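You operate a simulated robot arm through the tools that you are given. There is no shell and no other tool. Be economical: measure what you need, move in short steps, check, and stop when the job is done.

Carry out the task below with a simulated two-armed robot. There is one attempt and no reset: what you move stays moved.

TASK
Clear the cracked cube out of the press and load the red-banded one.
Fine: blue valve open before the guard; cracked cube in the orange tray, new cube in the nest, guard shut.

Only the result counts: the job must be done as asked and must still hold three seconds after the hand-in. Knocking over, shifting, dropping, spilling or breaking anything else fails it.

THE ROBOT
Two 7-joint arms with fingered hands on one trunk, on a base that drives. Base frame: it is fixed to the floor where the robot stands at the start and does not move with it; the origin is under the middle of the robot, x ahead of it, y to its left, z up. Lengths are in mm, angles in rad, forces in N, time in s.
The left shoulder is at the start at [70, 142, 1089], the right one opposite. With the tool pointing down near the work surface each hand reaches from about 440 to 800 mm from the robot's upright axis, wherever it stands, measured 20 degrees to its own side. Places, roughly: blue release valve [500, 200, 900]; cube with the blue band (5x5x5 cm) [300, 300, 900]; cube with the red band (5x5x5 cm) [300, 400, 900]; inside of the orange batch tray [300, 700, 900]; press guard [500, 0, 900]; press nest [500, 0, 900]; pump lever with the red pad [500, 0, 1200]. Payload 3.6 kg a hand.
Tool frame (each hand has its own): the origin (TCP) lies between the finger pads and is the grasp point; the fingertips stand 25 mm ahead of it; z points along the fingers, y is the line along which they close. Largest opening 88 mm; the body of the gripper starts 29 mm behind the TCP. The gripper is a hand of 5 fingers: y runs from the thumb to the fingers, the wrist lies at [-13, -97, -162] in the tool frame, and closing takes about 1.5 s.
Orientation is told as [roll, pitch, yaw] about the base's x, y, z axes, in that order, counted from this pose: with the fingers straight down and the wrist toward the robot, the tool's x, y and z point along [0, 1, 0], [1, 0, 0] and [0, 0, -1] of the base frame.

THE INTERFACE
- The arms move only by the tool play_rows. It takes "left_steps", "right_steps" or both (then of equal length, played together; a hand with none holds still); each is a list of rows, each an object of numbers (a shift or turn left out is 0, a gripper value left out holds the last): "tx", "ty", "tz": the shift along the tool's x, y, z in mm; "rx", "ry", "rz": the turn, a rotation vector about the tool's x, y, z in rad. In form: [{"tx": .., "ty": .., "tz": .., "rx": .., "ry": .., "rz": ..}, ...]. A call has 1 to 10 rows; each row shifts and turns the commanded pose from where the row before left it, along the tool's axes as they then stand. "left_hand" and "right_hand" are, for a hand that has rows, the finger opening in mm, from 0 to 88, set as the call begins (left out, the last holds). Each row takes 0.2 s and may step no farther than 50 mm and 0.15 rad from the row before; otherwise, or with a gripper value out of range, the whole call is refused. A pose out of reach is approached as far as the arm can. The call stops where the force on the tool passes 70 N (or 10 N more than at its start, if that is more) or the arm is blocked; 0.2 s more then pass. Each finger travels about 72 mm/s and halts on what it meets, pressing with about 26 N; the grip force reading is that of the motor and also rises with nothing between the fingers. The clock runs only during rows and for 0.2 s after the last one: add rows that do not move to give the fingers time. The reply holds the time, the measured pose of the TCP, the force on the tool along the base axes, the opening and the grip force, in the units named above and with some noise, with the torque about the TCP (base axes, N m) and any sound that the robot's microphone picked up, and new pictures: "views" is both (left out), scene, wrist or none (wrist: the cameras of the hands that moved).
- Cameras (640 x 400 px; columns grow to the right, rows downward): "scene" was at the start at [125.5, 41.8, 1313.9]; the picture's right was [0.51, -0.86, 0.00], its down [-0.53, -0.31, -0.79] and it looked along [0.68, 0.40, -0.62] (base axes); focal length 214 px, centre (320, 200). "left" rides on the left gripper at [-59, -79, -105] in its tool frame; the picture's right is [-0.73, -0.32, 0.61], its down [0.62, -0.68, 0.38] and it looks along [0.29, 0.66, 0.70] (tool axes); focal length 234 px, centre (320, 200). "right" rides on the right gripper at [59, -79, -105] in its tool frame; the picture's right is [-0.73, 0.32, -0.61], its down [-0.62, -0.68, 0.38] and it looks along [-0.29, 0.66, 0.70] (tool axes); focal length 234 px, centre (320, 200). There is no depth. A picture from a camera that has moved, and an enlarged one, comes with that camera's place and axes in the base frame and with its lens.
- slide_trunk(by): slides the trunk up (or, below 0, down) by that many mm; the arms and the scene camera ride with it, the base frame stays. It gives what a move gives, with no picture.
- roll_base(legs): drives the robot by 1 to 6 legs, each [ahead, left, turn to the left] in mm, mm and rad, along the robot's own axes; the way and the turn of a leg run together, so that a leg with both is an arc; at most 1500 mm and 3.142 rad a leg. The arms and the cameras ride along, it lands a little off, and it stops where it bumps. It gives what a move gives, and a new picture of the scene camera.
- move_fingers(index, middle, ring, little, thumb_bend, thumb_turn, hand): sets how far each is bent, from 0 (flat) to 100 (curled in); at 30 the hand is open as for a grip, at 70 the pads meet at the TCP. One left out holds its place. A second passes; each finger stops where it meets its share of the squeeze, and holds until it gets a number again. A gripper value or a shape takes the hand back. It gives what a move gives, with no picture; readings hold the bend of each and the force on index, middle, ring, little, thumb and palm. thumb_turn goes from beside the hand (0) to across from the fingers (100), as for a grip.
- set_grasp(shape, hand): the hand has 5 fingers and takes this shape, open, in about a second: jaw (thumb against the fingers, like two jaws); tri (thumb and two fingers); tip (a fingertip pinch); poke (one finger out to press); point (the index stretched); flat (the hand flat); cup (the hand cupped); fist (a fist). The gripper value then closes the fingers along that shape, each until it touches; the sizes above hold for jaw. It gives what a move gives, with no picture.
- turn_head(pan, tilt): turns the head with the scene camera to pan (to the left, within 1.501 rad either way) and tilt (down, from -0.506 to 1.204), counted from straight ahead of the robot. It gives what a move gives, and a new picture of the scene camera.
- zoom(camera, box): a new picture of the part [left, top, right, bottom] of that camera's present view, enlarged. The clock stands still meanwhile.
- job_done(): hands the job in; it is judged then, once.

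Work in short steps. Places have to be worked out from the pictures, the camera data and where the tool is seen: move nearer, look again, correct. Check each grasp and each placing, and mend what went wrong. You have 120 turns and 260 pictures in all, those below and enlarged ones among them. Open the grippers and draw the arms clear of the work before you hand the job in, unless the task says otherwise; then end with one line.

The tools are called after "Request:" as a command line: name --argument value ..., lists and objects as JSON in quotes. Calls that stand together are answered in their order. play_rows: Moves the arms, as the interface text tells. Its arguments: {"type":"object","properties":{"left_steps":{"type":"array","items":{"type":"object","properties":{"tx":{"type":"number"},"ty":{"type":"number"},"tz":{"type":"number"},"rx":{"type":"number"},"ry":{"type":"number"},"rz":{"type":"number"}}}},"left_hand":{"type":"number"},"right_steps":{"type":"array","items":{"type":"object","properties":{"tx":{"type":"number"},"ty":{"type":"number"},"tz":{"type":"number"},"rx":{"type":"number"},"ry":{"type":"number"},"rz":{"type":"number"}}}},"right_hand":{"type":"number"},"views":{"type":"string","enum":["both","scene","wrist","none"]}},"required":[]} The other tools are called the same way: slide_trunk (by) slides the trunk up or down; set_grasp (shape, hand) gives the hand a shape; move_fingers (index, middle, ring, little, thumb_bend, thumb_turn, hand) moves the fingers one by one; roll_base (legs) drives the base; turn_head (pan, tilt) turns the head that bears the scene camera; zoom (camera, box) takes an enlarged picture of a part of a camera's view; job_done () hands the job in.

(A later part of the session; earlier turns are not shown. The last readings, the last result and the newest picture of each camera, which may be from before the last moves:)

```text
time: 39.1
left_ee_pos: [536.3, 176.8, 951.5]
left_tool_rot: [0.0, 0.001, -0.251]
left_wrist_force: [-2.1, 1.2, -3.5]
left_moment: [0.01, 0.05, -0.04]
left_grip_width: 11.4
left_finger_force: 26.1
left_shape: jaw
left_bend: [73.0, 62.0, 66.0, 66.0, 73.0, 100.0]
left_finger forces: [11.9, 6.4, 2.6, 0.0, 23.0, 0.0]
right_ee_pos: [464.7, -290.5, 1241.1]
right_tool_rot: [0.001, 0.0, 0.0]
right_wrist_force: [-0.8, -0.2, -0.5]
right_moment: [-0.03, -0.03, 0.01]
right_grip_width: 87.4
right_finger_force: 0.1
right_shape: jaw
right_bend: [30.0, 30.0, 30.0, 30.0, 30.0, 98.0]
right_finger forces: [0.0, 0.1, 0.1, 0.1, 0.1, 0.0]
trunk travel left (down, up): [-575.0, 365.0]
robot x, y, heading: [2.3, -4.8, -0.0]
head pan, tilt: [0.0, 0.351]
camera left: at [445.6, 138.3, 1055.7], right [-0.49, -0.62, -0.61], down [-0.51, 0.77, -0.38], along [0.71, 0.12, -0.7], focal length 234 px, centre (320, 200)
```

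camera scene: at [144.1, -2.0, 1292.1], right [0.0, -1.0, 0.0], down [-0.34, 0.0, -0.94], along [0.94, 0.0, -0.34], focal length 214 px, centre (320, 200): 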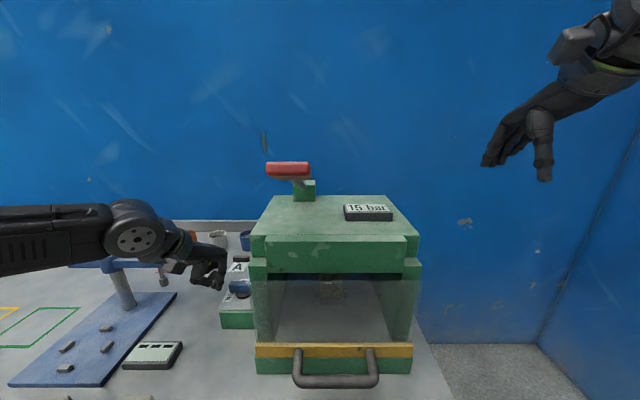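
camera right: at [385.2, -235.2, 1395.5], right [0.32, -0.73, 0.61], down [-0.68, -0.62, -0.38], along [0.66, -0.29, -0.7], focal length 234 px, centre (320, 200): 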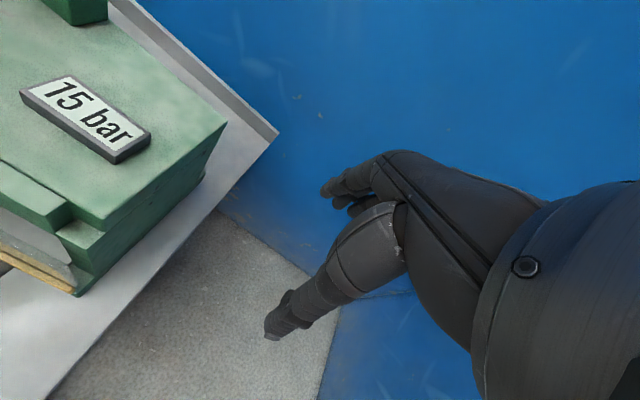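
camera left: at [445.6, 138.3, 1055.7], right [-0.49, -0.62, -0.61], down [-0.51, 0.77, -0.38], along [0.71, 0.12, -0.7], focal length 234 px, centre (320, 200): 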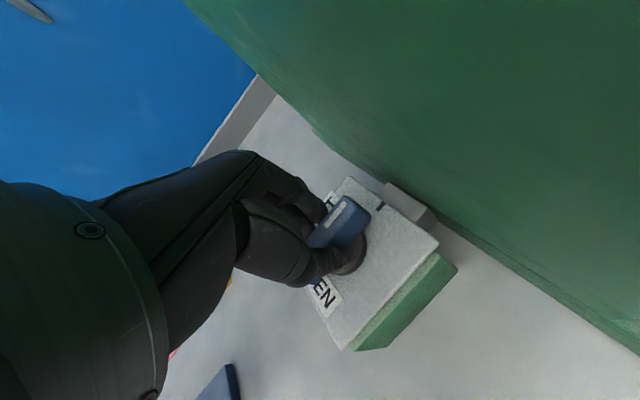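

Gripped. I turn clockwise 0.45 rad as a test of this end.

Request:
play_rows --left_steps '[{"rz": 0.15}, {"rz": 0.15}, {"rz": 0.15}]' --views "wrist"

Request:
zoom --camera "left" --box '[270, 110, 450, 290]'

```text
time: 39.9
left_ee_pos: [538.7, 179.1, 951.8]
left_tool_rot: [-0.004, -0.002, -0.698]
left_wrist_force: [7.4, 12.3, -0.2]
left_moment: [0.24, -0.13, 0.26]
left_grip_width: 11.4
left_finger_force: 26.1
left_shape: jaw
left_bend: [73.0, 72.0, 71.0, 66.0, 74.0, 98.0]
left_finger forces: [22.3, 5.3, 0.0, 0.0, 21.9, 0.0]
right_ee_pos: [467.8, -289.0, 1241.7]
right_tool_rot: [-0.001, 0.002, 0.003]
right_wrist_force: [-0.4, 0.1, -0.2]
right_moment: [-0.01, 0.03, 0.01]
right_grip_width: 87.5
right_finger_force: 0.0
right_shape: jaw
right_bend: [30.0, 30.0, 30.0, 30.0, 30.0, 98.0]
right_finger forces: [0.0, 0.1, 0.1, 0.1, 0.1, 0.1]
trunk travel left (down, up): [-575.0, 365.0]
robot x, y, heading: [0.5, -0.1, -0.002]
head pan, tilt: [0.0, 0.351]
camera left: at [440.0, 184.2, 1055.2], right [-0.71, -0.35, -0.61], down [-0.12, 0.91, -0.39], along [0.69, -0.2, -0.7], focal length 234 px, centre (320, 200)
```

left: 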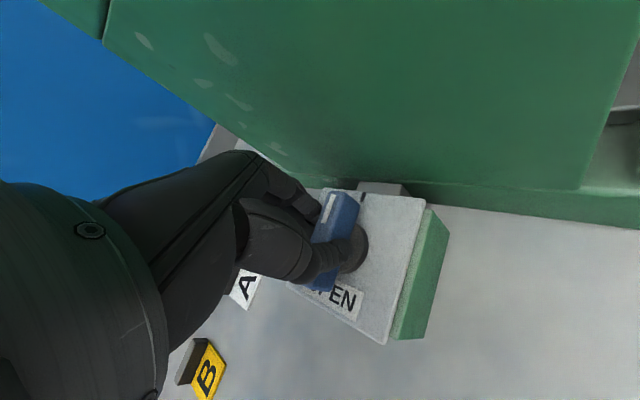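

```text
2.22 times, centred on (360, 200) of left
camera zoom: at [440.0, 184.2, 1055.2], right [-0.71, -0.35, -0.61], down [-0.12, 0.91, -0.39], along [0.69, -0.2, -0.7], focal length 520 px, centre (231, 200)
```

zoom: 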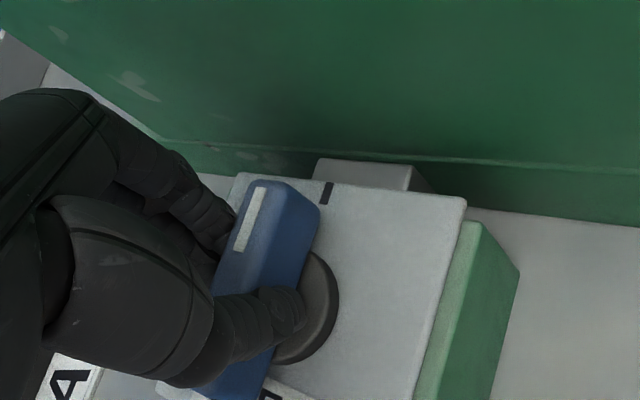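

The grip slips at this end too (0.3 N·m), so it is a stop or too stiff. I'll sweep the lever back to SHUT as before, then push counter-clockwise at the very tail, clear of the disc, for a proper test.

Request:
play_rows --left_steps '[{}, {}, {}, {"tz": -30}, {"tz": -30}, {"rz": -0.1, "tx": 20}, {"rz": -0.1, "tx": 20}]' --left_hand 60 --views "none"

Request:
set_grasp --hand "left" --shape "poke"

Request:
play_rows --left_steps '[{}]' --views "wrist"

```text
time: 41.5
left_ee_pos: [562.6, 211.1, 1011.0]
left_tool_rot: [0.0, -0.001, -0.498]
left_wrist_force: [0.3, 0.3, 0.1]
left_moment: [0.02, 0.02, 0.01]
left_grip_width: 59.9
left_finger_force: 0.1
left_shape: jaw
left_bend: [28.0, 38.0, 34.0, 35.0, 60.0, 100.0]
left_finger forces: [0.0, 0.0, 0.0, 0.1, 0.0, 0.0]
right_ee_pos: [463.5, -290.8, 1241.1]
right_tool_rot: [0.001, 0.0, 0.0]
right_wrist_force: [-0.5, 0.3, -0.3]
right_moment: [-0.01, 0.01, 0.02]
right_grip_width: 88.1
right_finger_force: 0.0
right_shape: jaw
right_bend: [30.0, 30.0, 30.0, 30.0, 30.0, 98.0]
right_finger forces: [0.1, 0.1, 0.0, 0.0, 0.1, 0.0]
trunk travel left (down, up): [-575.0, 365.0]
robot x, y, heading: [1.4, -1.7, -0.004]
head pan, tilt: [0.0, 0.351]
```

```text
time: 42.4
left_ee_pos: [563.6, 209.1, 1010.0]
left_tool_rot: [-0.001, -0.002, -0.501]
left_wrist_force: [0.7, -0.1, -0.2]
left_moment: [0.0, -0.02, -0.01]
left_grip_width: 0.0
left_finger_force: 0.0
left_shape: poke
left_bend: [70.0, 70.0, 99.0, 99.0, 100.0, 100.0]
left_finger forces: [0.1, 0.0, 0.0, 0.0, 0.0, 0.0]
right_ee_pos: [465.2, -289.7, 1240.0]
right_tool_rot: [-0.001, 0.0, 0.0]
right_wrist_force: [-0.4, -0.4, 0.1]
right_moment: [0.02, -0.01, 0.0]
right_grip_width: 88.0
right_finger_force: 0.1
right_shape: jaw
right_bend: [30.0, 30.0, 30.0, 30.0, 30.0, 98.0]
right_finger forces: [0.0, 0.1, 0.0, 0.0, 0.1, 0.0]
trunk travel left (down, up): [-575.0, 365.0]
robot x, y, heading: [-2.1, 2.6, 0.002]
head pan, tilt: [0.0, 0.351]
```

```text
time: 42.8
left_ee_pos: [562.6, 210.8, 1012.0]
left_tool_rot: [0.0, -0.001, -0.5]
left_wrist_force: [-1.0, 0.5, -0.2]
left_moment: [-0.01, 0.0, 0.0]
left_grip_width: 0.1
left_finger_force: 0.1
left_shape: poke
left_bend: [70.0, 70.0, 99.0, 99.0, 100.0, 100.0]
left_finger forces: [0.1, 0.0, 0.0, 0.1, 0.0, 0.1]
right_ee_pos: [465.9, -291.8, 1240.2]
right_tool_rot: [0.0, -0.001, 0.0]
right_wrist_force: [0.8, -0.1, -0.8]
right_moment: [-0.03, -0.03, 0.02]
right_grip_width: 87.5
right_finger_force: 0.0
right_shape: jaw
right_bend: [30.0, 30.0, 30.0, 30.0, 30.0, 98.0]
right_finger forces: [0.0, 0.0, 0.0, 0.0, 0.0, 0.1]
trunk travel left (down, up): [-575.0, 365.0]
robot x, y, heading: [-0.3, -0.4, -0.002]
head pan, tilt: [0.0, 0.351]
camera left: at [464.6, 194.5, 1115.3], right [-0.63, -0.48, -0.61], down [-0.3, 0.87, -0.38], along [0.72, -0.06, -0.7], focal length 234 px, centre (320, 200)
```

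left: 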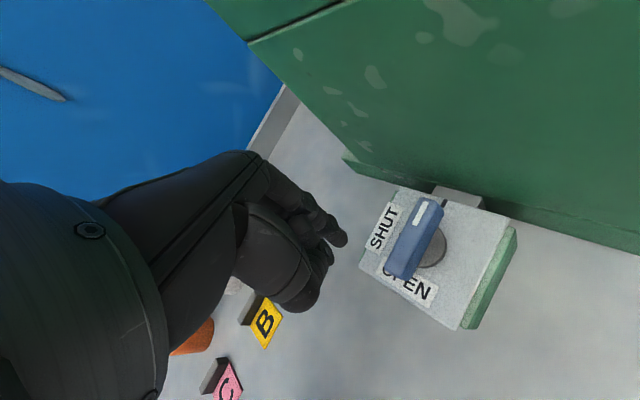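

Finger is on the far side of the tail. I lower and sweep the lever counter-clockwise to SHUT, ending with contact near the tail's end.

Request:
play_rows --left_steps '[{"tz": 40}, {"tz": 26}, {"tx": -5.2, "ty": -13.8}, {"tx": -6.2, "ty": -11.4}, {"tx": -8.4, "ty": -9.1}, {"tx": -10.6, "ty": -6.8}, {"tx": -5.9, "ty": -2.5}, {"tx": -5.8, "ty": 2}]' --views "wrist"

Request:
zoom --camera "left" --box '[270, 110, 450, 290]'

```text
time: 44.6
left_ee_pos: [502.5, 191.9, 947.4]
left_tool_rot: [0.0, -0.001, -0.497]
left_wrist_force: [-3.9, 8.8, 3.3]
left_moment: [0.0, -0.03, 0.09]
left_grip_width: 0.0
left_finger_force: 0.0
left_shape: poke
left_bend: [70.0, 70.0, 99.0, 99.0, 100.0, 100.0]
left_finger forces: [6.8, 5.6, 0.0, 0.1, 0.0, 0.0]
right_ee_pos: [462.3, -289.6, 1242.3]
right_tool_rot: [-0.001, -0.002, 0.001]
right_wrist_force: [0.2, -0.2, 0.8]
right_moment: [0.0, -0.02, -0.01]
right_grip_width: 87.8
right_finger_force: 0.1
right_shape: jaw
right_bend: [30.0, 30.0, 30.0, 30.0, 30.0, 98.0]
right_finger forces: [0.1, 0.1, 0.1, 0.1, 0.0, 0.0]
trunk travel left (down, up): [-575.0, 365.0]
robot x, y, heading: [-1.9, -2.7, 0.003]
head pan, tilt: [0.0, 0.351]
camera left: at [405.6, 177.7, 1050.8], right [-0.63, -0.48, -0.61], down [-0.3, 0.87, -0.39], along [0.72, -0.06, -0.69], focal length 234 px, centre (320, 200)
```

left: 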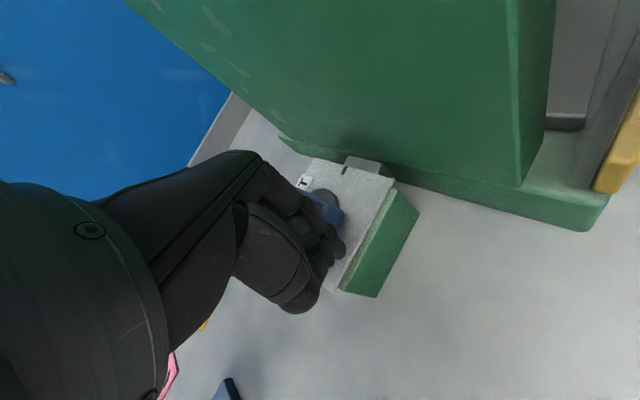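

```text
2.22 times, centred on (360, 200) of left
camera zoom: at [405.6, 177.7, 1050.8], right [-0.63, -0.48, -0.61], down [-0.3, 0.87, -0.39], along [0.72, -0.06, -0.69], focal length 520 px, centre (231, 200)
```

zoom: 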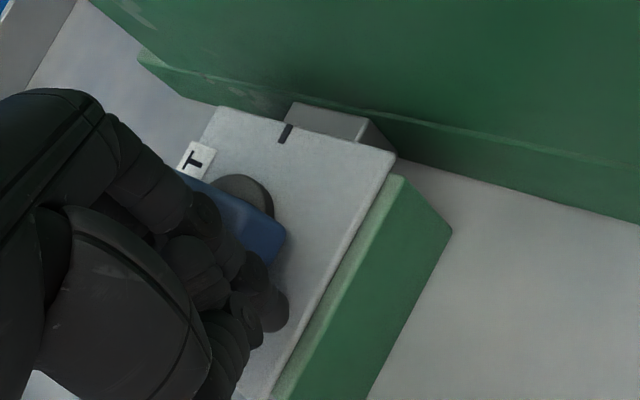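

Light contact now at the tail end. I press on toward −y (slightly +x) in small steps.

Request:
play_rows --left_steps '[{"tx": -4, "ty": 5}, {"tx": -4, "ty": 5}, {"tx": -4, "ty": 5}]' --views "wrist"

Request:
zoom --camera "left" --box '[270, 110, 450, 290]'

```text
time: 45.4
left_ee_pos: [507.9, 180.5, 948.4]
left_tool_rot: [-0.003, -0.013, -0.498]
left_wrist_force: [-15.3, 40.2, 25.4]
left_moment: [0.11, -0.04, 0.07]
left_grip_width: 0.0
left_finger_force: 0.1
left_shape: poke
left_bend: [70.0, 70.0, 99.0, 99.0, 100.0, 100.0]
left_finger forces: [33.7, 35.3, 0.0, 0.0, 0.0, 0.0]
right_ee_pos: [458.3, -280.8, 1245.6]
right_tool_rot: [-0.01, -0.007, 0.001]
right_wrist_force: [-0.5, -0.3, 0.2]
right_moment: [0.03, -0.01, -0.01]
right_grip_width: 87.7
right_finger_force: 0.0
right_shape: jaw
right_bend: [30.0, 30.0, 30.0, 30.0, 30.0, 98.0]
right_finger forces: [0.1, 0.0, 0.0, 0.0, 0.0, 0.0]
trunk travel left (down, up): [-575.0, 365.0]
robot x, y, heading: [1.4, -2.3, 0.004]
head pan, tilt: [0.0, 0.351]
camera left: at [409.7, 166.9, 1051.5], right [-0.62, -0.49, -0.61], down [-0.3, 0.87, -0.39], along [0.72, -0.06, -0.69], focal length 234 px, centre (320, 200)
```

left: 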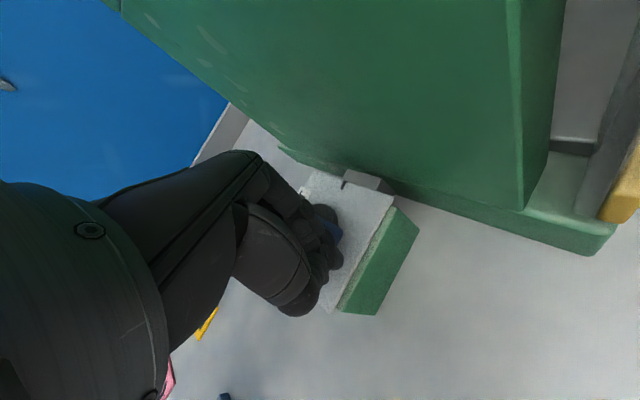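

```text
2.22 times, centred on (360, 200) of left
camera zoom: at [409.7, 166.9, 1051.5], right [-0.62, -0.49, -0.61], down [-0.3, 0.87, -0.39], along [0.72, -0.06, -0.69], focal length 520 px, centre (231, 200)
```

zoom: 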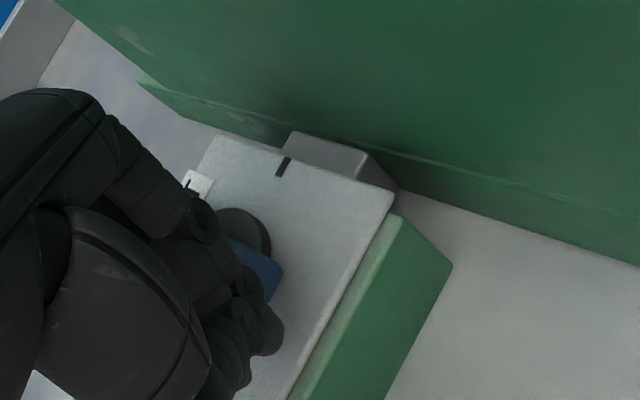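

Counter-clockwise resists >1 N·m at SHUT again, while clockwise needs only ~0.25 N·m and then meets a stop exactly at the tick: the lever's whole travel is SHUT → tick. I sweep it clockwise to that end again and watch the gauge closely.

Request:
play_rows --left_steps '[{"tx": 6, "ty": -4, "tz": -40}, {"tx": -32, "ty": -21}, {"tz": 40}, {"tx": 4.4, "ty": 22.7}, {"tx": 7.5, "ty": 9.6}, {"tx": 9.3, "ty": -8}, {"tx": 9.3, "ty": -8}, {"tx": 13.3, "ty": -2.7}, {"tx": 9.9, "ty": 1.4}, {"tx": 2.1, "ty": 6}]' --views "wrist"

Request:
zoom --camera "left" --box '[270, 110, 450, 290]'

Request:
zoom --camera "scene" --box '[330, 190, 410, 240]'

```text
time: 47.6
left_ee_pos: [518.0, 199.7, 949.1]
left_tool_rot: [0.004, -0.004, -0.5]
left_wrist_force: [-15.0, -3.3, 9.8]
left_moment: [0.04, -0.06, 0.0]
left_grip_width: 0.2
left_finger_force: 0.0
left_shape: poke
left_bend: [70.0, 70.0, 99.0, 99.0, 100.0, 100.0]
left_finger forces: [0.0, 17.9, 0.1, 0.1, 0.0, 0.0]
right_ee_pos: [459.2, -293.5, 1242.9]
right_tool_rot: [0.001, -0.005, 0.0]
right_wrist_force: [0.4, -0.3, -0.8]
right_moment: [0.01, -0.03, -0.02]
right_grip_width: 87.5
right_finger_force: 0.0
right_shape: jaw
right_bend: [30.0, 30.0, 30.0, 30.0, 30.0, 98.0]
right_finger forces: [0.1, 0.1, 0.0, 0.0, 0.1, 0.0]
trunk travel left (down, up): [-575.0, 365.0]
robot x, y, heading: [-0.7, 2.6, 0.0]
head pan, tilt: [0.0, 0.351]
camera left: at [420.8, 183.6, 1052.7], right [-0.63, -0.48, -0.61], down [-0.3, 0.87, -0.38], along [0.72, -0.06, -0.69], focal length 234 px, centre (320, 200)
```

left: 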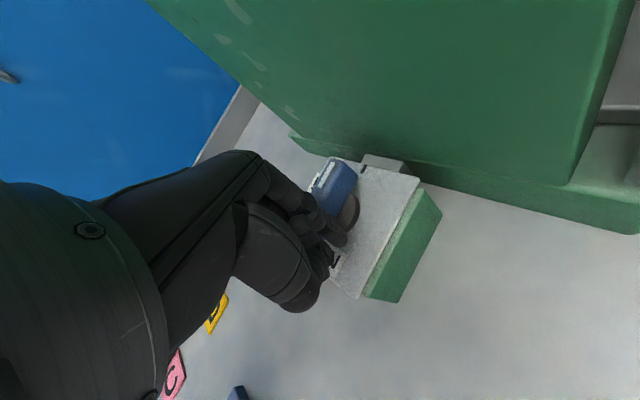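

```text
2.22 times, centred on (360, 200) of left
camera zoom: at [420.8, 183.6, 1052.7], right [-0.63, -0.48, -0.61], down [-0.3, 0.87, -0.38], along [0.72, -0.06, -0.69], focal length 520 px, centre (231, 200)
```

zoom: 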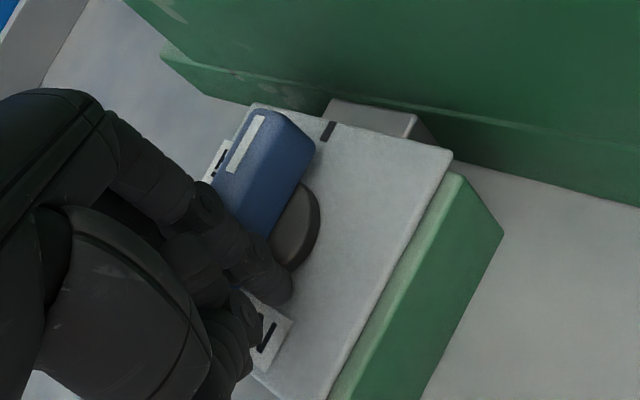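

```text
8.00 times, centred on (370, 215) of scene
camera zoom: at [138.7, -3.3, 1292.8], right [0.0, -1.0, 0.0], down [-0.34, 0.0, -0.94], along [0.94, 0.0, -0.34], focal length 1716 px, centre (-80, 80)
```

zoom: 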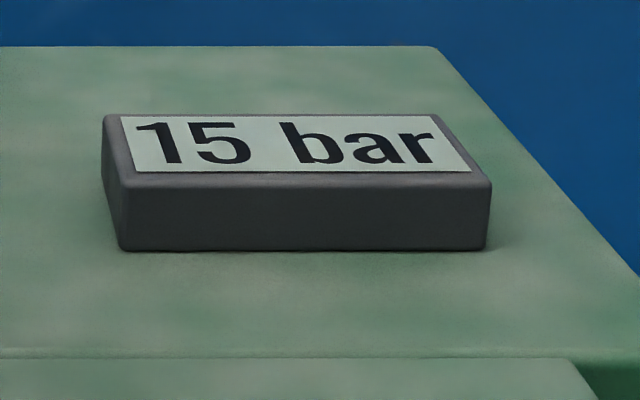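

Still 15 bar at this end. For a decisive test I'll grip the lever's tail (not the axis) with the jaw and pull it further clockwise with real leverage.

Request:
play_rows --left_steps '[{"tx": -4, "ty": -18}, {"tz": -45}, {"tz": -25}]' --views "none"

Request:
set_grasp --hand "left" --shape "jaw"

Request:
play_rows --left_steps '[{"rz": -0.1}, {"rz": -0.1}, {}]' --left_hand 50

```text
time: 48.4
left_ee_pos: [506.8, 205.8, 1015.5]
left_tool_rot: [0.0, -0.002, -0.498]
left_wrist_force: [-0.6, -0.2, -0.5]
left_moment: [-0.03, -0.01, 0.01]
left_grip_width: 0.0
left_finger_force: 0.1
left_shape: poke
left_bend: [70.0, 70.0, 99.0, 99.0, 100.0, 100.0]
left_finger forces: [0.0, 0.2, 0.0, 0.1, 0.1, 0.0]
right_ee_pos: [464.4, -291.4, 1241.0]
right_tool_rot: [0.0, 0.0, 0.0]
right_wrist_force: [0.1, 0.1, -0.7]
right_moment: [0.02, 0.04, -0.01]
right_grip_width: 87.8
right_finger_force: 0.0
right_shape: jaw
right_bend: [30.0, 30.0, 30.0, 30.0, 30.0, 98.0]
right_finger forces: [0.0, 0.0, 0.0, 0.0, 0.0, 0.0]
trunk travel left (down, up): [-575.0, 365.0]
robot x, y, heading: [2.4, -0.3, 0.001]
head pan, tilt: [0.0, 0.351]
```

```text
time: 49.3
left_ee_pos: [506.9, 204.2, 1016.6]
left_tool_rot: [0.001, -0.001, -0.499]
left_wrist_force: [0.4, 0.1, 0.6]
left_moment: [0.03, 0.01, -0.01]
left_grip_width: 87.9
left_finger_force: 0.1
left_shape: jaw
left_bend: [30.0, 30.0, 30.0, 30.0, 30.0, 98.0]
left_finger forces: [0.0, 0.0, 0.0, 0.1, 0.0, 0.0]
right_ee_pos: [465.6, -291.1, 1241.0]
right_tool_rot: [0.0, 0.0, 0.001]
right_wrist_force: [0.4, 0.5, 0.2]
right_moment: [0.01, 0.02, 0.01]
right_grip_width: 87.8
right_finger_force: 0.0
right_shape: jaw
right_bend: [30.0, 30.0, 30.0, 30.0, 30.0, 98.0]
right_finger forces: [0.1, 0.1, 0.0, 0.1, 0.1, 0.0]
trunk travel left (down, up): [-575.0, 365.0]
robot x, y, heading: [-0.4, 2.4, -0.002]
head pan, tilt: [0.0, 0.351]
```

```text
time: 50.1
left_ee_pos: [506.1, 205.7, 1015.7]
left_tool_rot: [-0.001, 0.0, -0.299]
left_wrist_force: [-0.8, 0.4, 0.1]
left_moment: [0.01, 0.01, 0.02]
left_grip_width: 50.4
left_finger_force: 0.1
left_shape: jaw
left_bend: [74.0, 42.0, 38.0, 44.0, 66.0, 100.0]
left_finger forces: [0.0, 0.1, 0.0, 0.0, 0.0, 0.1]
right_ee_pos: [465.2, -290.4, 1239.9]
right_tool_rot: [0.001, 0.0, 0.0]
right_wrist_force: [-0.5, 0.2, -0.1]
right_moment: [-0.01, -0.01, -0.03]
right_grip_width: 87.6
right_finger_force: 0.0
right_shape: jaw
right_bend: [30.0, 30.0, 30.0, 30.0, 30.0, 98.0]
right_finger forces: [0.1, 0.0, 0.0, 0.1, 0.0, 0.1]
trunk travel left (down, up): [-575.0, 365.0]
robot x, y, heading: [1.9, 1.9, -0.001]
head pan, tilt: [0.0, 0.351]
camera scene: at [144.3, -1.6, 1292.1], right [0.0, -1.0, 0.0], down [-0.34, 0.0, -0.94], along [0.94, 0.0, -0.34], focal length 214 px, centre (320, 200)
camera left: at [413.4, 171.8, 1119.9], right [-0.52, -0.6, -0.61], down [-0.47, 0.8, -0.38], along [0.71, 0.08, -0.7], focal length 234 px, centre (320, 200)
```

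scene: 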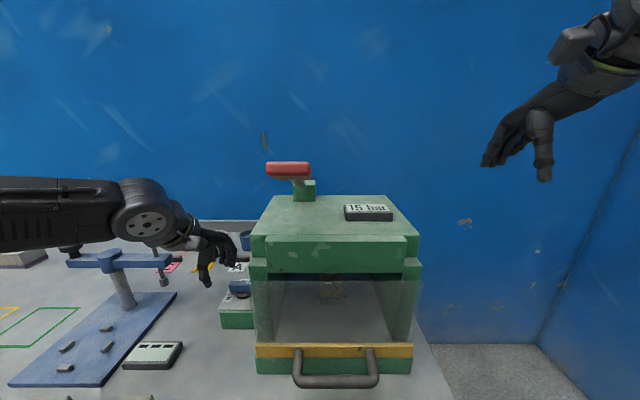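
left: 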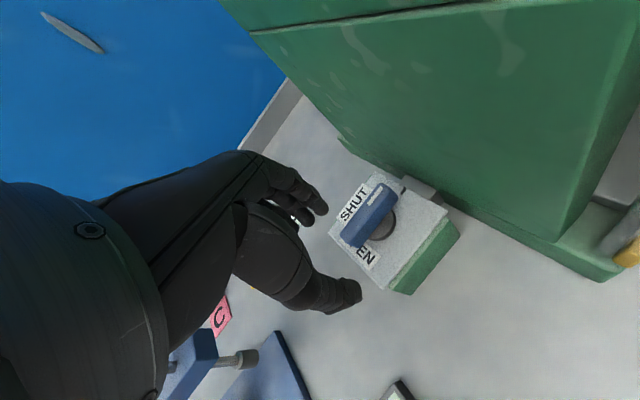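

I go to the lever's tail at about [532, 196], lower to z ≈ 945 and close.

Request:
play_rows --left_steps '[{"tx": -1.9, "ty": 27.8}, {"tz": 40}, {"tz": 31}, {}]' --views "none"

Request:
play_rows --left_steps '[{}, {}, {}, {}, {}, {}]' --left_hand 0 --views "wrist"

```text
time: 51.1
left_ee_pos: [531.5, 195.6, 944.0]
left_tool_rot: [0.001, 0.0, -0.298]
left_wrist_force: [0.0, 0.8, 0.3]
left_moment: [-0.02, -0.05, 0.03]
left_grip_width: 50.5
left_finger_force: 0.0
left_shape: jaw
left_bend: [74.0, 42.0, 38.0, 43.0, 66.0, 100.0]
left_finger forces: [0.9, 0.1, 0.0, 0.0, 0.0, 0.1]
right_ee_pos: [464.7, -289.3, 1240.6]
right_tool_rot: [-0.001, 0.0, 0.0]
right_wrist_force: [1.0, 0.0, 0.3]
right_moment: [-0.03, 0.02, -0.01]
right_grip_width: 87.5
right_finger_force: 0.0
right_shape: jaw
right_bend: [30.0, 30.0, 30.0, 30.0, 30.0, 98.0]
right_finger forces: [0.0, 0.1, 0.1, 0.0, 0.0, 0.1]
trunk travel left (down, up): [-575.0, 365.0]
robot x, y, heading: [-1.0, -1.2, -0.002]
head pan, tilt: [0.0, 0.351]
```

```text
time: 52.5
left_ee_pos: [530.5, 195.7, 943.6]
left_tool_rot: [0.0, -0.002, -0.297]
left_wrist_force: [-3.8, 2.6, 1.2]
left_moment: [-0.07, -0.16, 0.07]
left_grip_width: 14.4
left_finger_force: 26.6
left_shape: jaw
left_bend: [74.0, 56.0, 54.0, 51.0, 69.0, 100.0]
left_finger forces: [13.2, 7.5, 0.0, 0.1, 22.0, 0.0]
right_ee_pos: [463.8, -290.9, 1242.0]
right_tool_rot: [0.0, 0.0, 0.0]
right_wrist_force: [-0.9, 0.3, 0.6]
right_moment: [0.0, -0.01, 0.03]
right_grip_width: 87.7
right_finger_force: 0.1
right_shape: jaw
right_bend: [30.0, 30.0, 30.0, 30.0, 30.0, 98.0]
right_finger forces: [0.0, 0.0, 0.1, 0.0, 0.0, 0.0]
trunk travel left (down, up): [-575.0, 365.0]
robot x, y, heading: [1.2, 0.2, -0.003]
head pan, tilt: [0.0, 0.351]
camera left: at [438.3, 162.2, 1048.1], right [-0.52, -0.6, -0.61], down [-0.47, 0.8, -0.38], along [0.71, 0.08, -0.7], focal length 234 px, centre (320, 200)
```

left: 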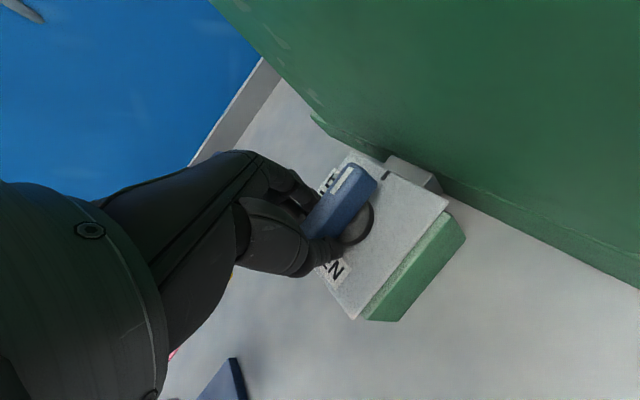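

Tail gripped. I pull it toward +x with accompanying clockwise rotation.

Request:
play_rows --left_steps '[{"tx": 1.8, "ty": 5.7, "rz": 0.1}, {"tx": 1.2, "ty": 6, "rz": 0.1}, {"tx": 0.6, "ty": 6, "rz": 0.1}, {"tx": 0, "ty": 6, "rz": 0.1}]'

Request:
zoom --camera "left" --box '[270, 110, 450, 290]'

Request:
zoom --camera "scene" --box '[330, 190, 410, 240]'

```text
time: 53.5
left_ee_pos: [546.4, 191.9, 948.1]
left_tool_rot: [0.002, -0.006, -0.701]
left_wrist_force: [-34.8, 20.2, 0.1]
left_moment: [0.31, 0.49, -0.12]
left_grip_width: 8.2
left_finger_force: 25.8
left_shape: jaw
left_bend: [76.0, 74.0, 54.0, 51.0, 61.0, 95.0]
left_finger forces: [1.2, 0.0, 0.1, 0.0, 35.4, 0.0]
right_ee_pos: [458.1, -286.7, 1245.0]
right_tool_rot: [-0.004, -0.006, 0.001]
right_wrist_force: [-0.7, -0.2, -0.9]
right_moment: [0.01, -0.02, 0.01]
right_grip_width: 87.8
right_finger_force: 0.1
right_shape: jaw
right_bend: [30.0, 30.0, 30.0, 30.0, 30.0, 98.0]
right_finger forces: [0.0, 0.0, 0.1, 0.0, 0.0, 0.0]
trunk travel left (down, up): [-575.0, 365.0]
robot x, y, heading: [1.2, -0.9, 0.003]
head pan, tilt: [0.0, 0.351]
camera scene: at [135.1, 2.5, 1293.1], right [0.0, -1.0, 0.0], down [-0.34, 0.0, -0.94], along [0.94, 0.0, -0.34], focal length 214 px, centre (320, 200)
camera left: at [448.1, 197.4, 1050.3], right [-0.71, -0.35, -0.61], down [-0.12, 0.92, -0.39], along [0.69, -0.2, -0.69], focal length 234 px, centre (320, 200)
```

scene: 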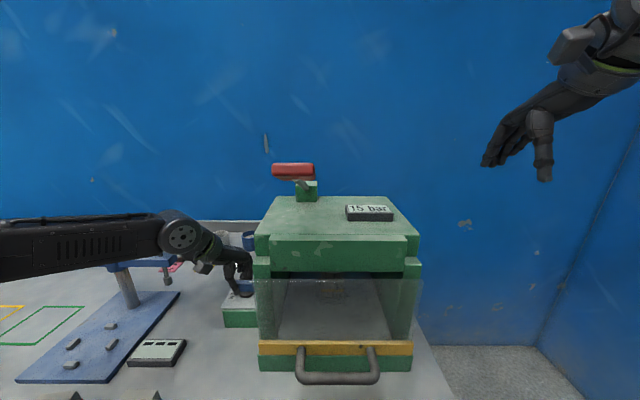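
left: 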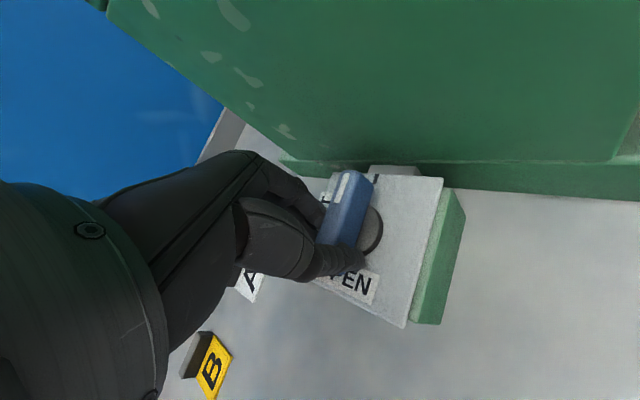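

```text
2.22 times, centred on (360, 200) of left
camera zoom: at [448.1, 197.4, 1050.3], right [-0.71, -0.35, -0.61], down [-0.12, 0.92, -0.39], along [0.69, -0.2, -0.69], focal length 520 px, centre (231, 200)
```

zoom: 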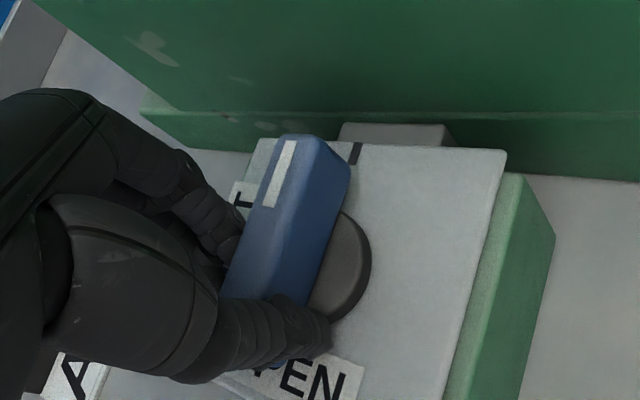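

```text
8.00 times, centred on (370, 215) of scene
camera zoom: at [135.1, 2.5, 1293.1], right [0.0, -1.0, 0.0], down [-0.34, 0.0, -0.94], along [0.94, 0.0, -0.34], focal length 1716 px, centre (-80, 80)
```

zoom: 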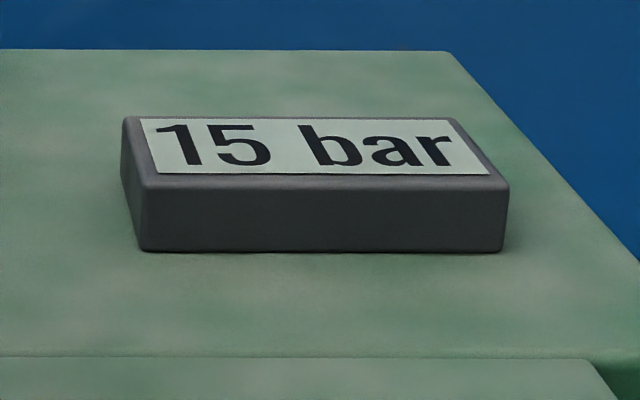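

Even gripped and pulled with ~40 N the lever stays at the tick: a true end stop. The lever's full travel from SHUT ends here, so I take it as open; I release, lift off cleanly and draw the left hand away, checking lever and gauge.

Request:
play_rows --left_steps '[{"ty": -10}, {}, {}, {}, {"tz": -30}, {"tz": -45}, {"tx": 30, "tz": -20}, {"tx": 40}, {"tx": 30}]' --left_hand 60

Request:
zoom --camera "left" --box '[340, 130, 540, 330]'

```text
time: 55.5
left_ee_pos: [612.2, 273.0, 1038.3]
left_tool_rot: [0.0, 0.001, -0.701]
left_wrist_force: [1.2, 0.6, -0.3]
left_moment: [0.0, 0.03, 0.02]
left_grip_width: 59.9
left_finger_force: 0.0
left_shape: jaw
left_bend: [28.0, 38.0, 34.0, 35.0, 60.0, 99.0]
left_finger forces: [0.0, 0.0, 0.0, 0.0, 0.1, 0.0]
right_ee_pos: [466.8, -292.4, 1240.5]
right_tool_rot: [0.001, -0.001, -0.001]
right_wrist_force: [-0.6, 0.2, -0.4]
right_moment: [0.02, -0.01, 0.0]
right_grip_width: 87.3
right_finger_force: 0.1
right_shape: jaw
right_bend: [30.0, 30.0, 30.0, 30.0, 30.0, 98.0]
right_finger forces: [0.1, 0.0, 0.0, 0.0, 0.1, 0.0]
trunk travel left (down, up): [-575.0, 365.0]
robot x, y, heading: [0.3, -0.7, 0.002]
head pan, tilt: [0.0, 0.351]
camera scene: at [144.9, -1.8, 1292.0], right [0.0, -1.0, 0.0], down [-0.34, 0.0, -0.94], along [0.94, 0.0, -0.34], focal length 214 px, centre (320, 200)
camera left: at [514.2, 277.4, 1143.1], right [-0.71, -0.35, -0.61], down [-0.12, 0.92, -0.38], along [0.69, -0.2, -0.7], focal length 234 px, centre (320, 200)
```

scene: 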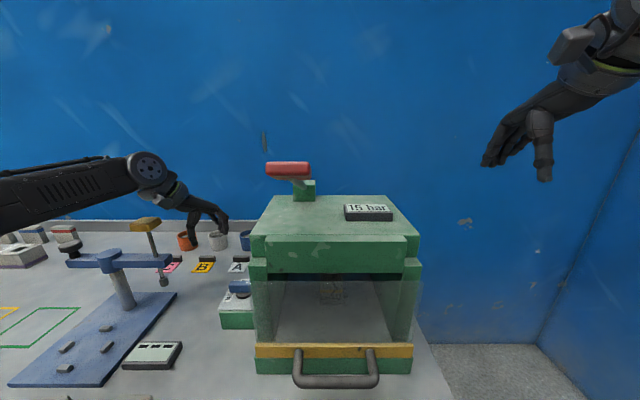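
left: 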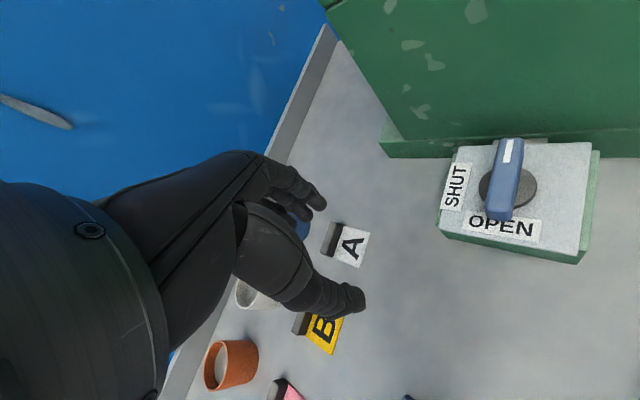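

```text
2.00 times, centred on (440, 230) of left
camera zoom: at [514.2, 277.4, 1143.1], right [-0.71, -0.35, -0.61], down [-0.12, 0.92, -0.38], along [0.69, -0.2, -0.7], focal length 468 px, centre (80, 140)
```

zoom: 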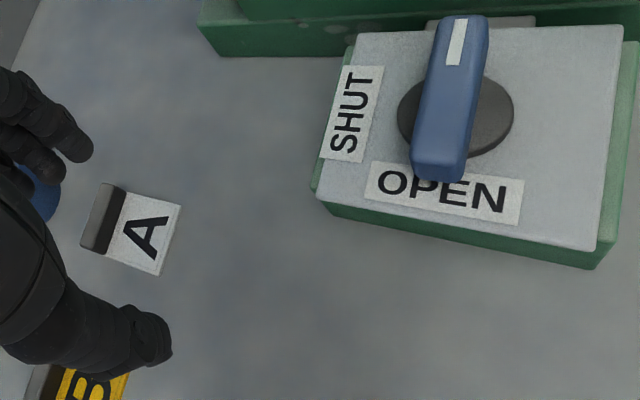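

The lever sits at its end stop over OPEN. Now the guard: I raise the left hand well clear of everything first, keeping it high and left.

Request:
play_rows --left_steps '[{"tz": -45}, {"tz": -45}, {"tz": -45}, {"tz": -45}, {"tz": -40, "ty": -30}, {"ty": -45, "rz": -0.14}, {"ty": -45, "rz": -0.14}, {"ty": -40, "rz": -0.14}, {"rz": -0.14}, {"rz": -0.14}]' --views "scene"

```text
time: 57.7
left_ee_pos: [444.6, 352.6, 1224.2]
left_tool_rot: [-0.001, -0.002, 0.004]
left_wrist_force: [-0.5, -0.7, 0.0]
left_moment: [-0.03, -0.02, 0.02]
left_grip_width: 59.6
left_finger_force: 0.0
left_shape: jaw
left_bend: [28.0, 38.0, 34.0, 35.0, 60.0, 99.0]
left_finger forces: [0.0, 0.0, 0.1, 0.0, 0.0, 0.0]
left hand out of reach, approached as far as the arm can: row 4, 5
right_ee_pos: [464.6, -292.0, 1240.2]
right_tool_rot: [0.0, -0.001, 0.001]
right_wrist_force: [-0.2, 0.5, -0.1]
right_moment: [0.01, -0.02, 0.03]
right_grip_width: 87.7
right_finger_force: 0.0
right_shape: jaw
right_bend: [30.0, 30.0, 30.0, 30.0, 30.0, 98.0]
right_finger forces: [0.0, 0.0, 0.1, 0.1, 0.1, 0.0]
trunk travel left (down, up): [-575.0, 365.0]
robot x, y, heading: [2.3, 1.2, -0.001]
head pan, tilt: [0.0, 0.351]
camera scene: at [143.6, -2.5, 1292.1], right [0.0, -1.0, 0.0], down [-0.34, 0.0, -0.94], along [0.94, 0.0, -0.34], focal length 214 px, centre (320, 200)
```

scene: 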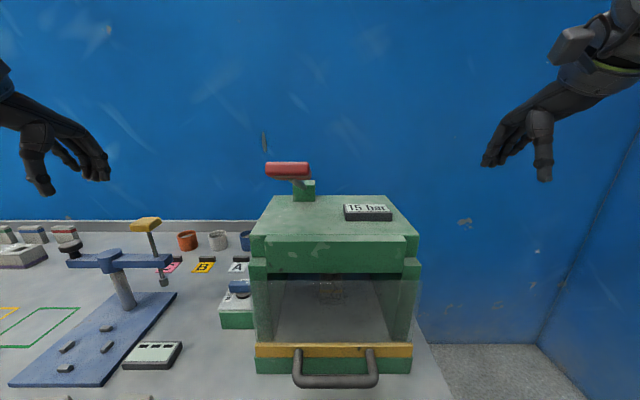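

I drive back 120 mm so the right hand can come down on the guard handle within its reach.

Request:
roll_base --legs '[[-120, 0, 0]]'

Request:
zoom --camera "scene" --box '[220, 190, 440, 390]'

```text
time: 59.0
left_ee_pos: [325.4, 353.5, 1224.1]
left_tool_rot: [0.0, 0.0, 0.003]
left_wrist_force: [-0.4, -0.4, 0.6]
left_moment: [0.01, -0.02, 0.0]
left_grip_width: 59.8
left_finger_force: 0.0
left_shape: jaw
left_bend: [28.0, 38.0, 34.0, 35.0, 60.0, 99.0]
left_finger forces: [0.0, 0.0, 0.0, 0.0, 0.0, 0.1]
right_ee_pos: [344.5, -290.2, 1239.7]
right_tool_rot: [-0.001, 0.001, 0.001]
right_wrist_force: [-0.9, 0.3, -0.4]
right_moment: [0.0, 0.02, 0.0]
right_grip_width: 87.6
right_finger_force: 0.0
right_shape: jaw
right_bend: [30.0, 30.0, 30.0, 30.0, 30.0, 98.0]
right_finger forces: [0.0, 0.0, 0.0, 0.0, 0.1, 0.1]
trunk travel left (down, up): [-575.0, 365.0]
robot x, y, heading: [-126.1, -3.2, -0.0]
head pan, tilt: [0.0, 0.351]
camera scene: at [23.4, -2.0, 1292.0], right [0.0, -1.0, 0.0], down [-0.34, 0.0, -0.94], along [0.94, 0.0, -0.34], focal length 214 px, centre (320, 200)
```

scene: 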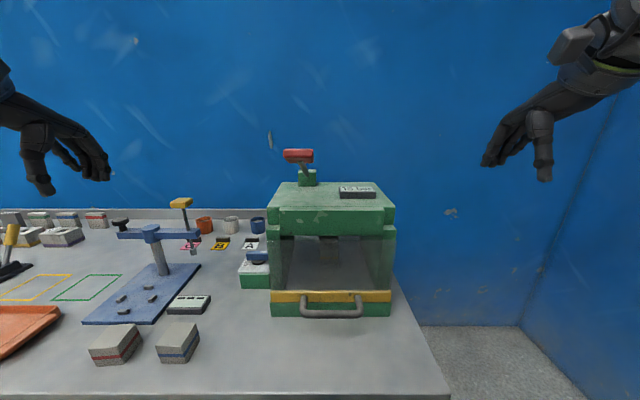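

```text
2.00 times, centred on (330, 290) of scene
camera zoom: at [23.4, -2.0, 1292.0], right [0.0, -1.0, 0.0], down [-0.34, 0.0, -0.94], along [0.94, 0.0, -0.34], focal length 429 px, centre (300, 20)
```

zoom: 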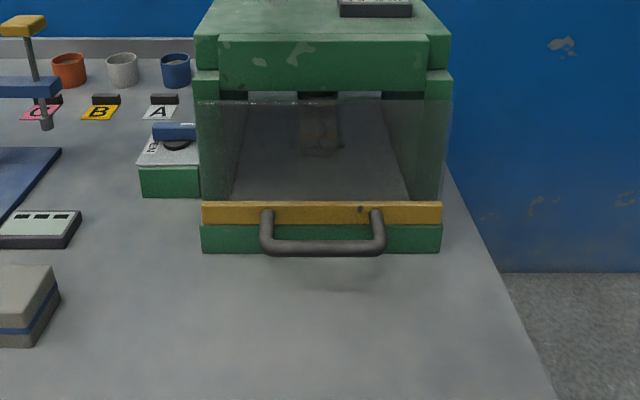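

I bring the right hand down on the right side of the press, then across in front of the guard, staying ahead of the handle.

Request:
play_rows --right_steps '[{"tz": 46, "ty": -10}, {"tz": 46, "ty": -10}, {"tz": 46}, {"tz": 46}, {"tz": 40}]' --right_hand 60 --views "none"

Request:
play_rows --right_steps '[{"tx": 45}, {"tx": 45}, {"tx": 45}, {"tx": 45}, {"tx": 40}]'

```text
time: 60.2
left_ee_pos: [323.9, 352.6, 1224.1]
left_tool_rot: [0.0, 0.0, 0.002]
left_wrist_force: [0.6, 0.2, 0.2]
left_moment: [-0.01, -0.01, 0.01]
left_grip_width: 60.0
left_finger_force: 0.0
left_shape: jaw
left_bend: [28.0, 38.0, 34.0, 35.0, 60.0, 99.0]
left_finger forces: [0.0, 0.1, 0.1, 0.0, 0.1, 0.0]
right_ee_pos: [321.4, -290.3, 1014.2]
right_tool_rot: [0.0, -0.002, 0.0]
right_wrist_force: [-0.1, 1.2, 0.4]
right_moment: [-0.01, -0.01, -0.01]
right_grip_width: 60.4
right_finger_force: 0.1
right_shape: jaw
right_bend: [28.0, 38.0, 34.0, 35.0, 59.0, 99.0]
right_finger forces: [0.0, 0.0, 0.0, 0.0, 0.0, 0.1]
trunk travel left (down, up): [-575.0, 365.0]
robot x, y, heading: [-123.4, 0.5, 0.002]
head pan, tilt: [0.0, 0.351]
```

```text
time: 61.4
left_ee_pos: [324.6, 354.3, 1225.4]
left_tool_rot: [0.0, -0.001, 0.002]
left_wrist_force: [0.1, -1.4, -0.3]
left_moment: [-0.01, 0.02, -0.04]
left_grip_width: 59.7
left_finger_force: 0.1
left_shape: jaw
left_bend: [28.0, 38.0, 34.0, 35.0, 60.0, 99.0]
left_finger forces: [0.1, 0.0, 0.0, 0.0, 0.0, 0.0]
right_ee_pos: [323.3, -69.9, 1018.3]
right_tool_rot: [0.001, -0.001, 0.0]
right_wrist_force: [-0.4, 0.1, -0.3]
right_moment: [-0.01, 0.01, -0.02]
right_grip_width: 60.2
right_finger_force: 0.2
right_shape: jaw
right_bend: [28.0, 38.0, 34.0, 35.0, 59.0, 99.0]
right_finger forces: [0.0, 0.0, 0.0, 0.0, 0.0, 0.1]
trunk travel left (down, up): [-575.0, 365.0]
robot x, y, heading: [-122.6, -1.3, -0.004]
head pan, tilt: [0.0, 0.351]
camera scene: at [23.2, -0.3, 1292.0], right [0.0, -1.0, 0.0], down [-0.34, 0.0, -0.94], along [0.94, 0.0, -0.34], focal length 214 px, centre (320, 200)
camera right: at [244.2, -11.4, 1122.8], right [0.32, -0.73, 0.61], down [-0.68, -0.62, -0.38], along [0.66, -0.29, -0.7], focal length 234 px, centre (320, 200)
```

scene: 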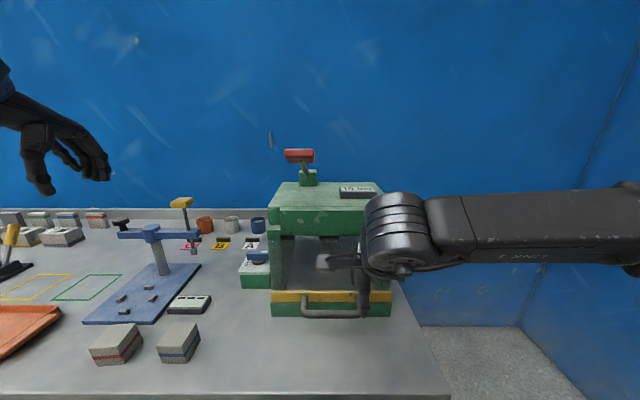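
right: 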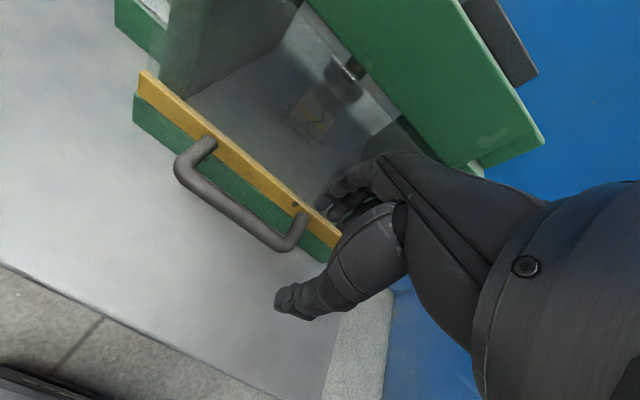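

Handle crossbar triangulates to about [358, −25, 915], running along y. I centre the hand over it at x = 355 with a 45 mm opening, then lower.

Request:
play_rows --right_steps '[{"tx": 45}, {"ty": 16, "tz": 20}, {"ty": 16, "tz": 25}, {}]' --right_hand 45

Request:
zoom --camera "right" --box '[130, 110, 390, 340]'

```text
time: 62.4
left_ee_pos: [323.5, 354.3, 1225.3]
left_tool_rot: [0.0, -0.001, 0.0]
left_wrist_force: [-0.1, 0.3, 1.0]
left_moment: [0.07, -0.01, 0.01]
left_grip_width: 59.6
left_finger_force: 0.1
left_shape: jaw
left_bend: [28.0, 38.0, 34.0, 35.0, 60.0, 99.0]
left_finger forces: [0.0, 0.0, 0.1, 0.0, 0.0, 0.0]
right_ee_pos: [354.5, -27.2, 971.8]
right_tool_rot: [0.0, 0.001, -0.001]
right_wrist_force: [-4.6, 1.2, 1.1]
right_moment: [-0.02, -0.15, -0.05]
right_grip_width: 44.4
right_finger_force: 0.0
right_shape: jaw
right_bend: [74.0, 46.0, 40.0, 42.0, 69.0, 100.0]
right_finger forces: [0.0, 4.4, 0.1, 0.1, 0.1, 0.0]
trunk travel left (down, up): [-575.0, 365.0]
robot x, y, heading: [-123.9, -0.8, 0.004]
head pan, tilt: [0.0, 0.351]
camera scene: at [21.9, -1.5, 1292.2], right [0.0, -1.0, 0.0], down [-0.34, 0.0, -0.94], along [0.94, 0.0, -0.34], focal length 214 px, centre (320, 200)
camera right: at [274.0, 31.5, 1076.8], right [0.32, -0.73, 0.61], down [-0.68, -0.62, -0.38], along [0.66, -0.29, -0.7], focal length 234 px, centre (320, 200)
```

scene: 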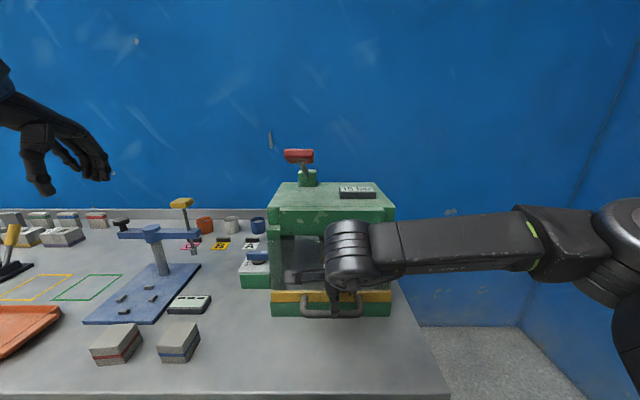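
right: 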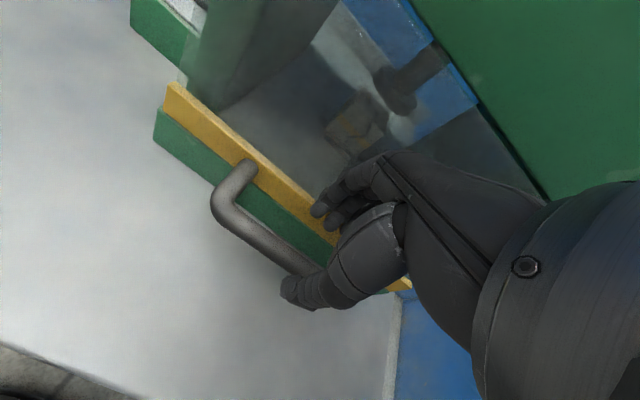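

```text
1.74 times, centred on (260, 225) of right
camera zoom: at [274.0, 31.5, 1076.8], right [0.32, -0.73, 0.61], down [-0.68, -0.62, -0.38], along [0.66, -0.29, -0.7], focal length 407 px, centre (424, 156)
```

zoom: 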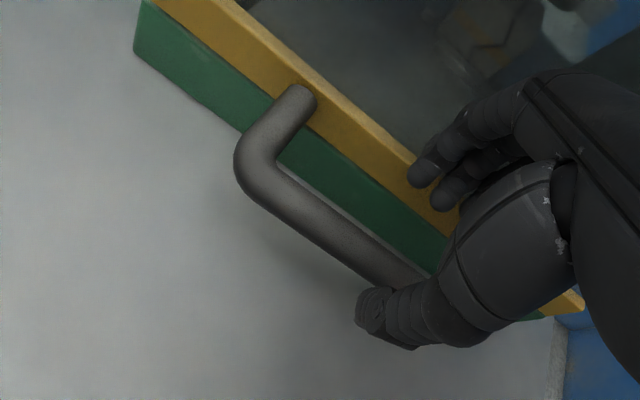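

The fingers' backs already brush the plate lightly, so I pull back 8 mm and then lower over the crossbar.

Request:
play_rows --right_steps '[{"ty": -9}, {"tz": 20}, {"tz": 20}, {"tz": 17}]' --views "wrist"

Request:
zoom --camera "right" --box '[150, 130, 390, 340]'

```text
time: 63.4
left_ee_pos: [323.7, 353.6, 1223.9]
left_tool_rot: [0.0, 0.0, 0.002]
left_wrist_force: [-0.3, -0.1, 0.1]
left_moment: [0.0, 0.01, -0.01]
left_grip_width: 59.6
left_finger_force: 0.1
left_shape: jaw
left_bend: [28.0, 38.0, 34.0, 35.0, 60.0, 99.0]
left_finger forces: [0.1, 0.0, 0.1, 0.0, 0.0, 0.0]
right_ee_pos: [345.4, -24.8, 914.7]
right_tool_rot: [0.0, 0.001, 0.0]
right_wrist_force: [-5.3, -0.5, 1.4]
right_moment: [-0.06, -0.15, -0.06]
right_grip_width: 44.2
right_finger_force: 0.1
right_shape: jaw
right_bend: [74.0, 46.0, 40.0, 42.0, 69.0, 100.0]
right_finger forces: [0.1, 4.9, 0.0, 0.0, 0.1, 0.0]
trunk travel left (down, up): [-575.0, 365.0]
robot x, y, heading: [-121.9, 1.1, -0.002]
head pan, tilt: [0.0, 0.351]
camera right: at [266.1, 32.8, 1020.3], right [0.32, -0.73, 0.61], down [-0.68, -0.62, -0.38], along [0.66, -0.29, -0.7], focal length 234 px, centre (320, 200)
```

right: 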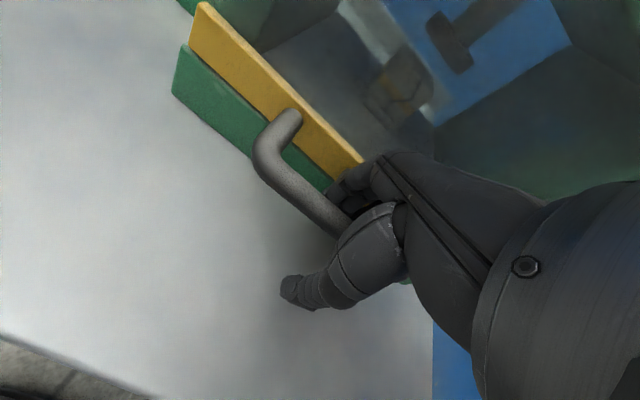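

```text
1.90 times, centred on (270, 235) of right
camera zoom: at [266.1, 32.8, 1020.3], right [0.32, -0.73, 0.61], down [-0.68, -0.62, -0.38], along [0.66, -0.29, -0.7], focal length 446 px, centre (415, 133)
```

zoom: 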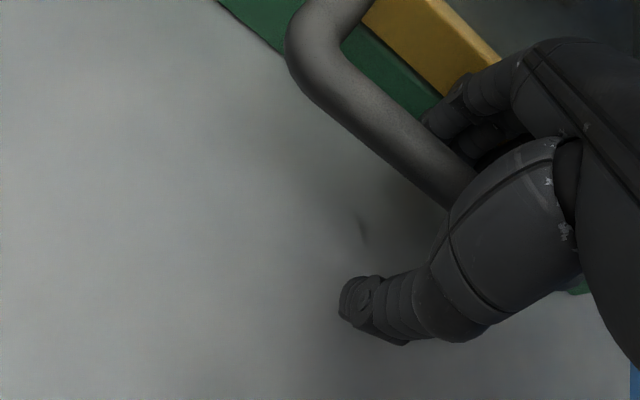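

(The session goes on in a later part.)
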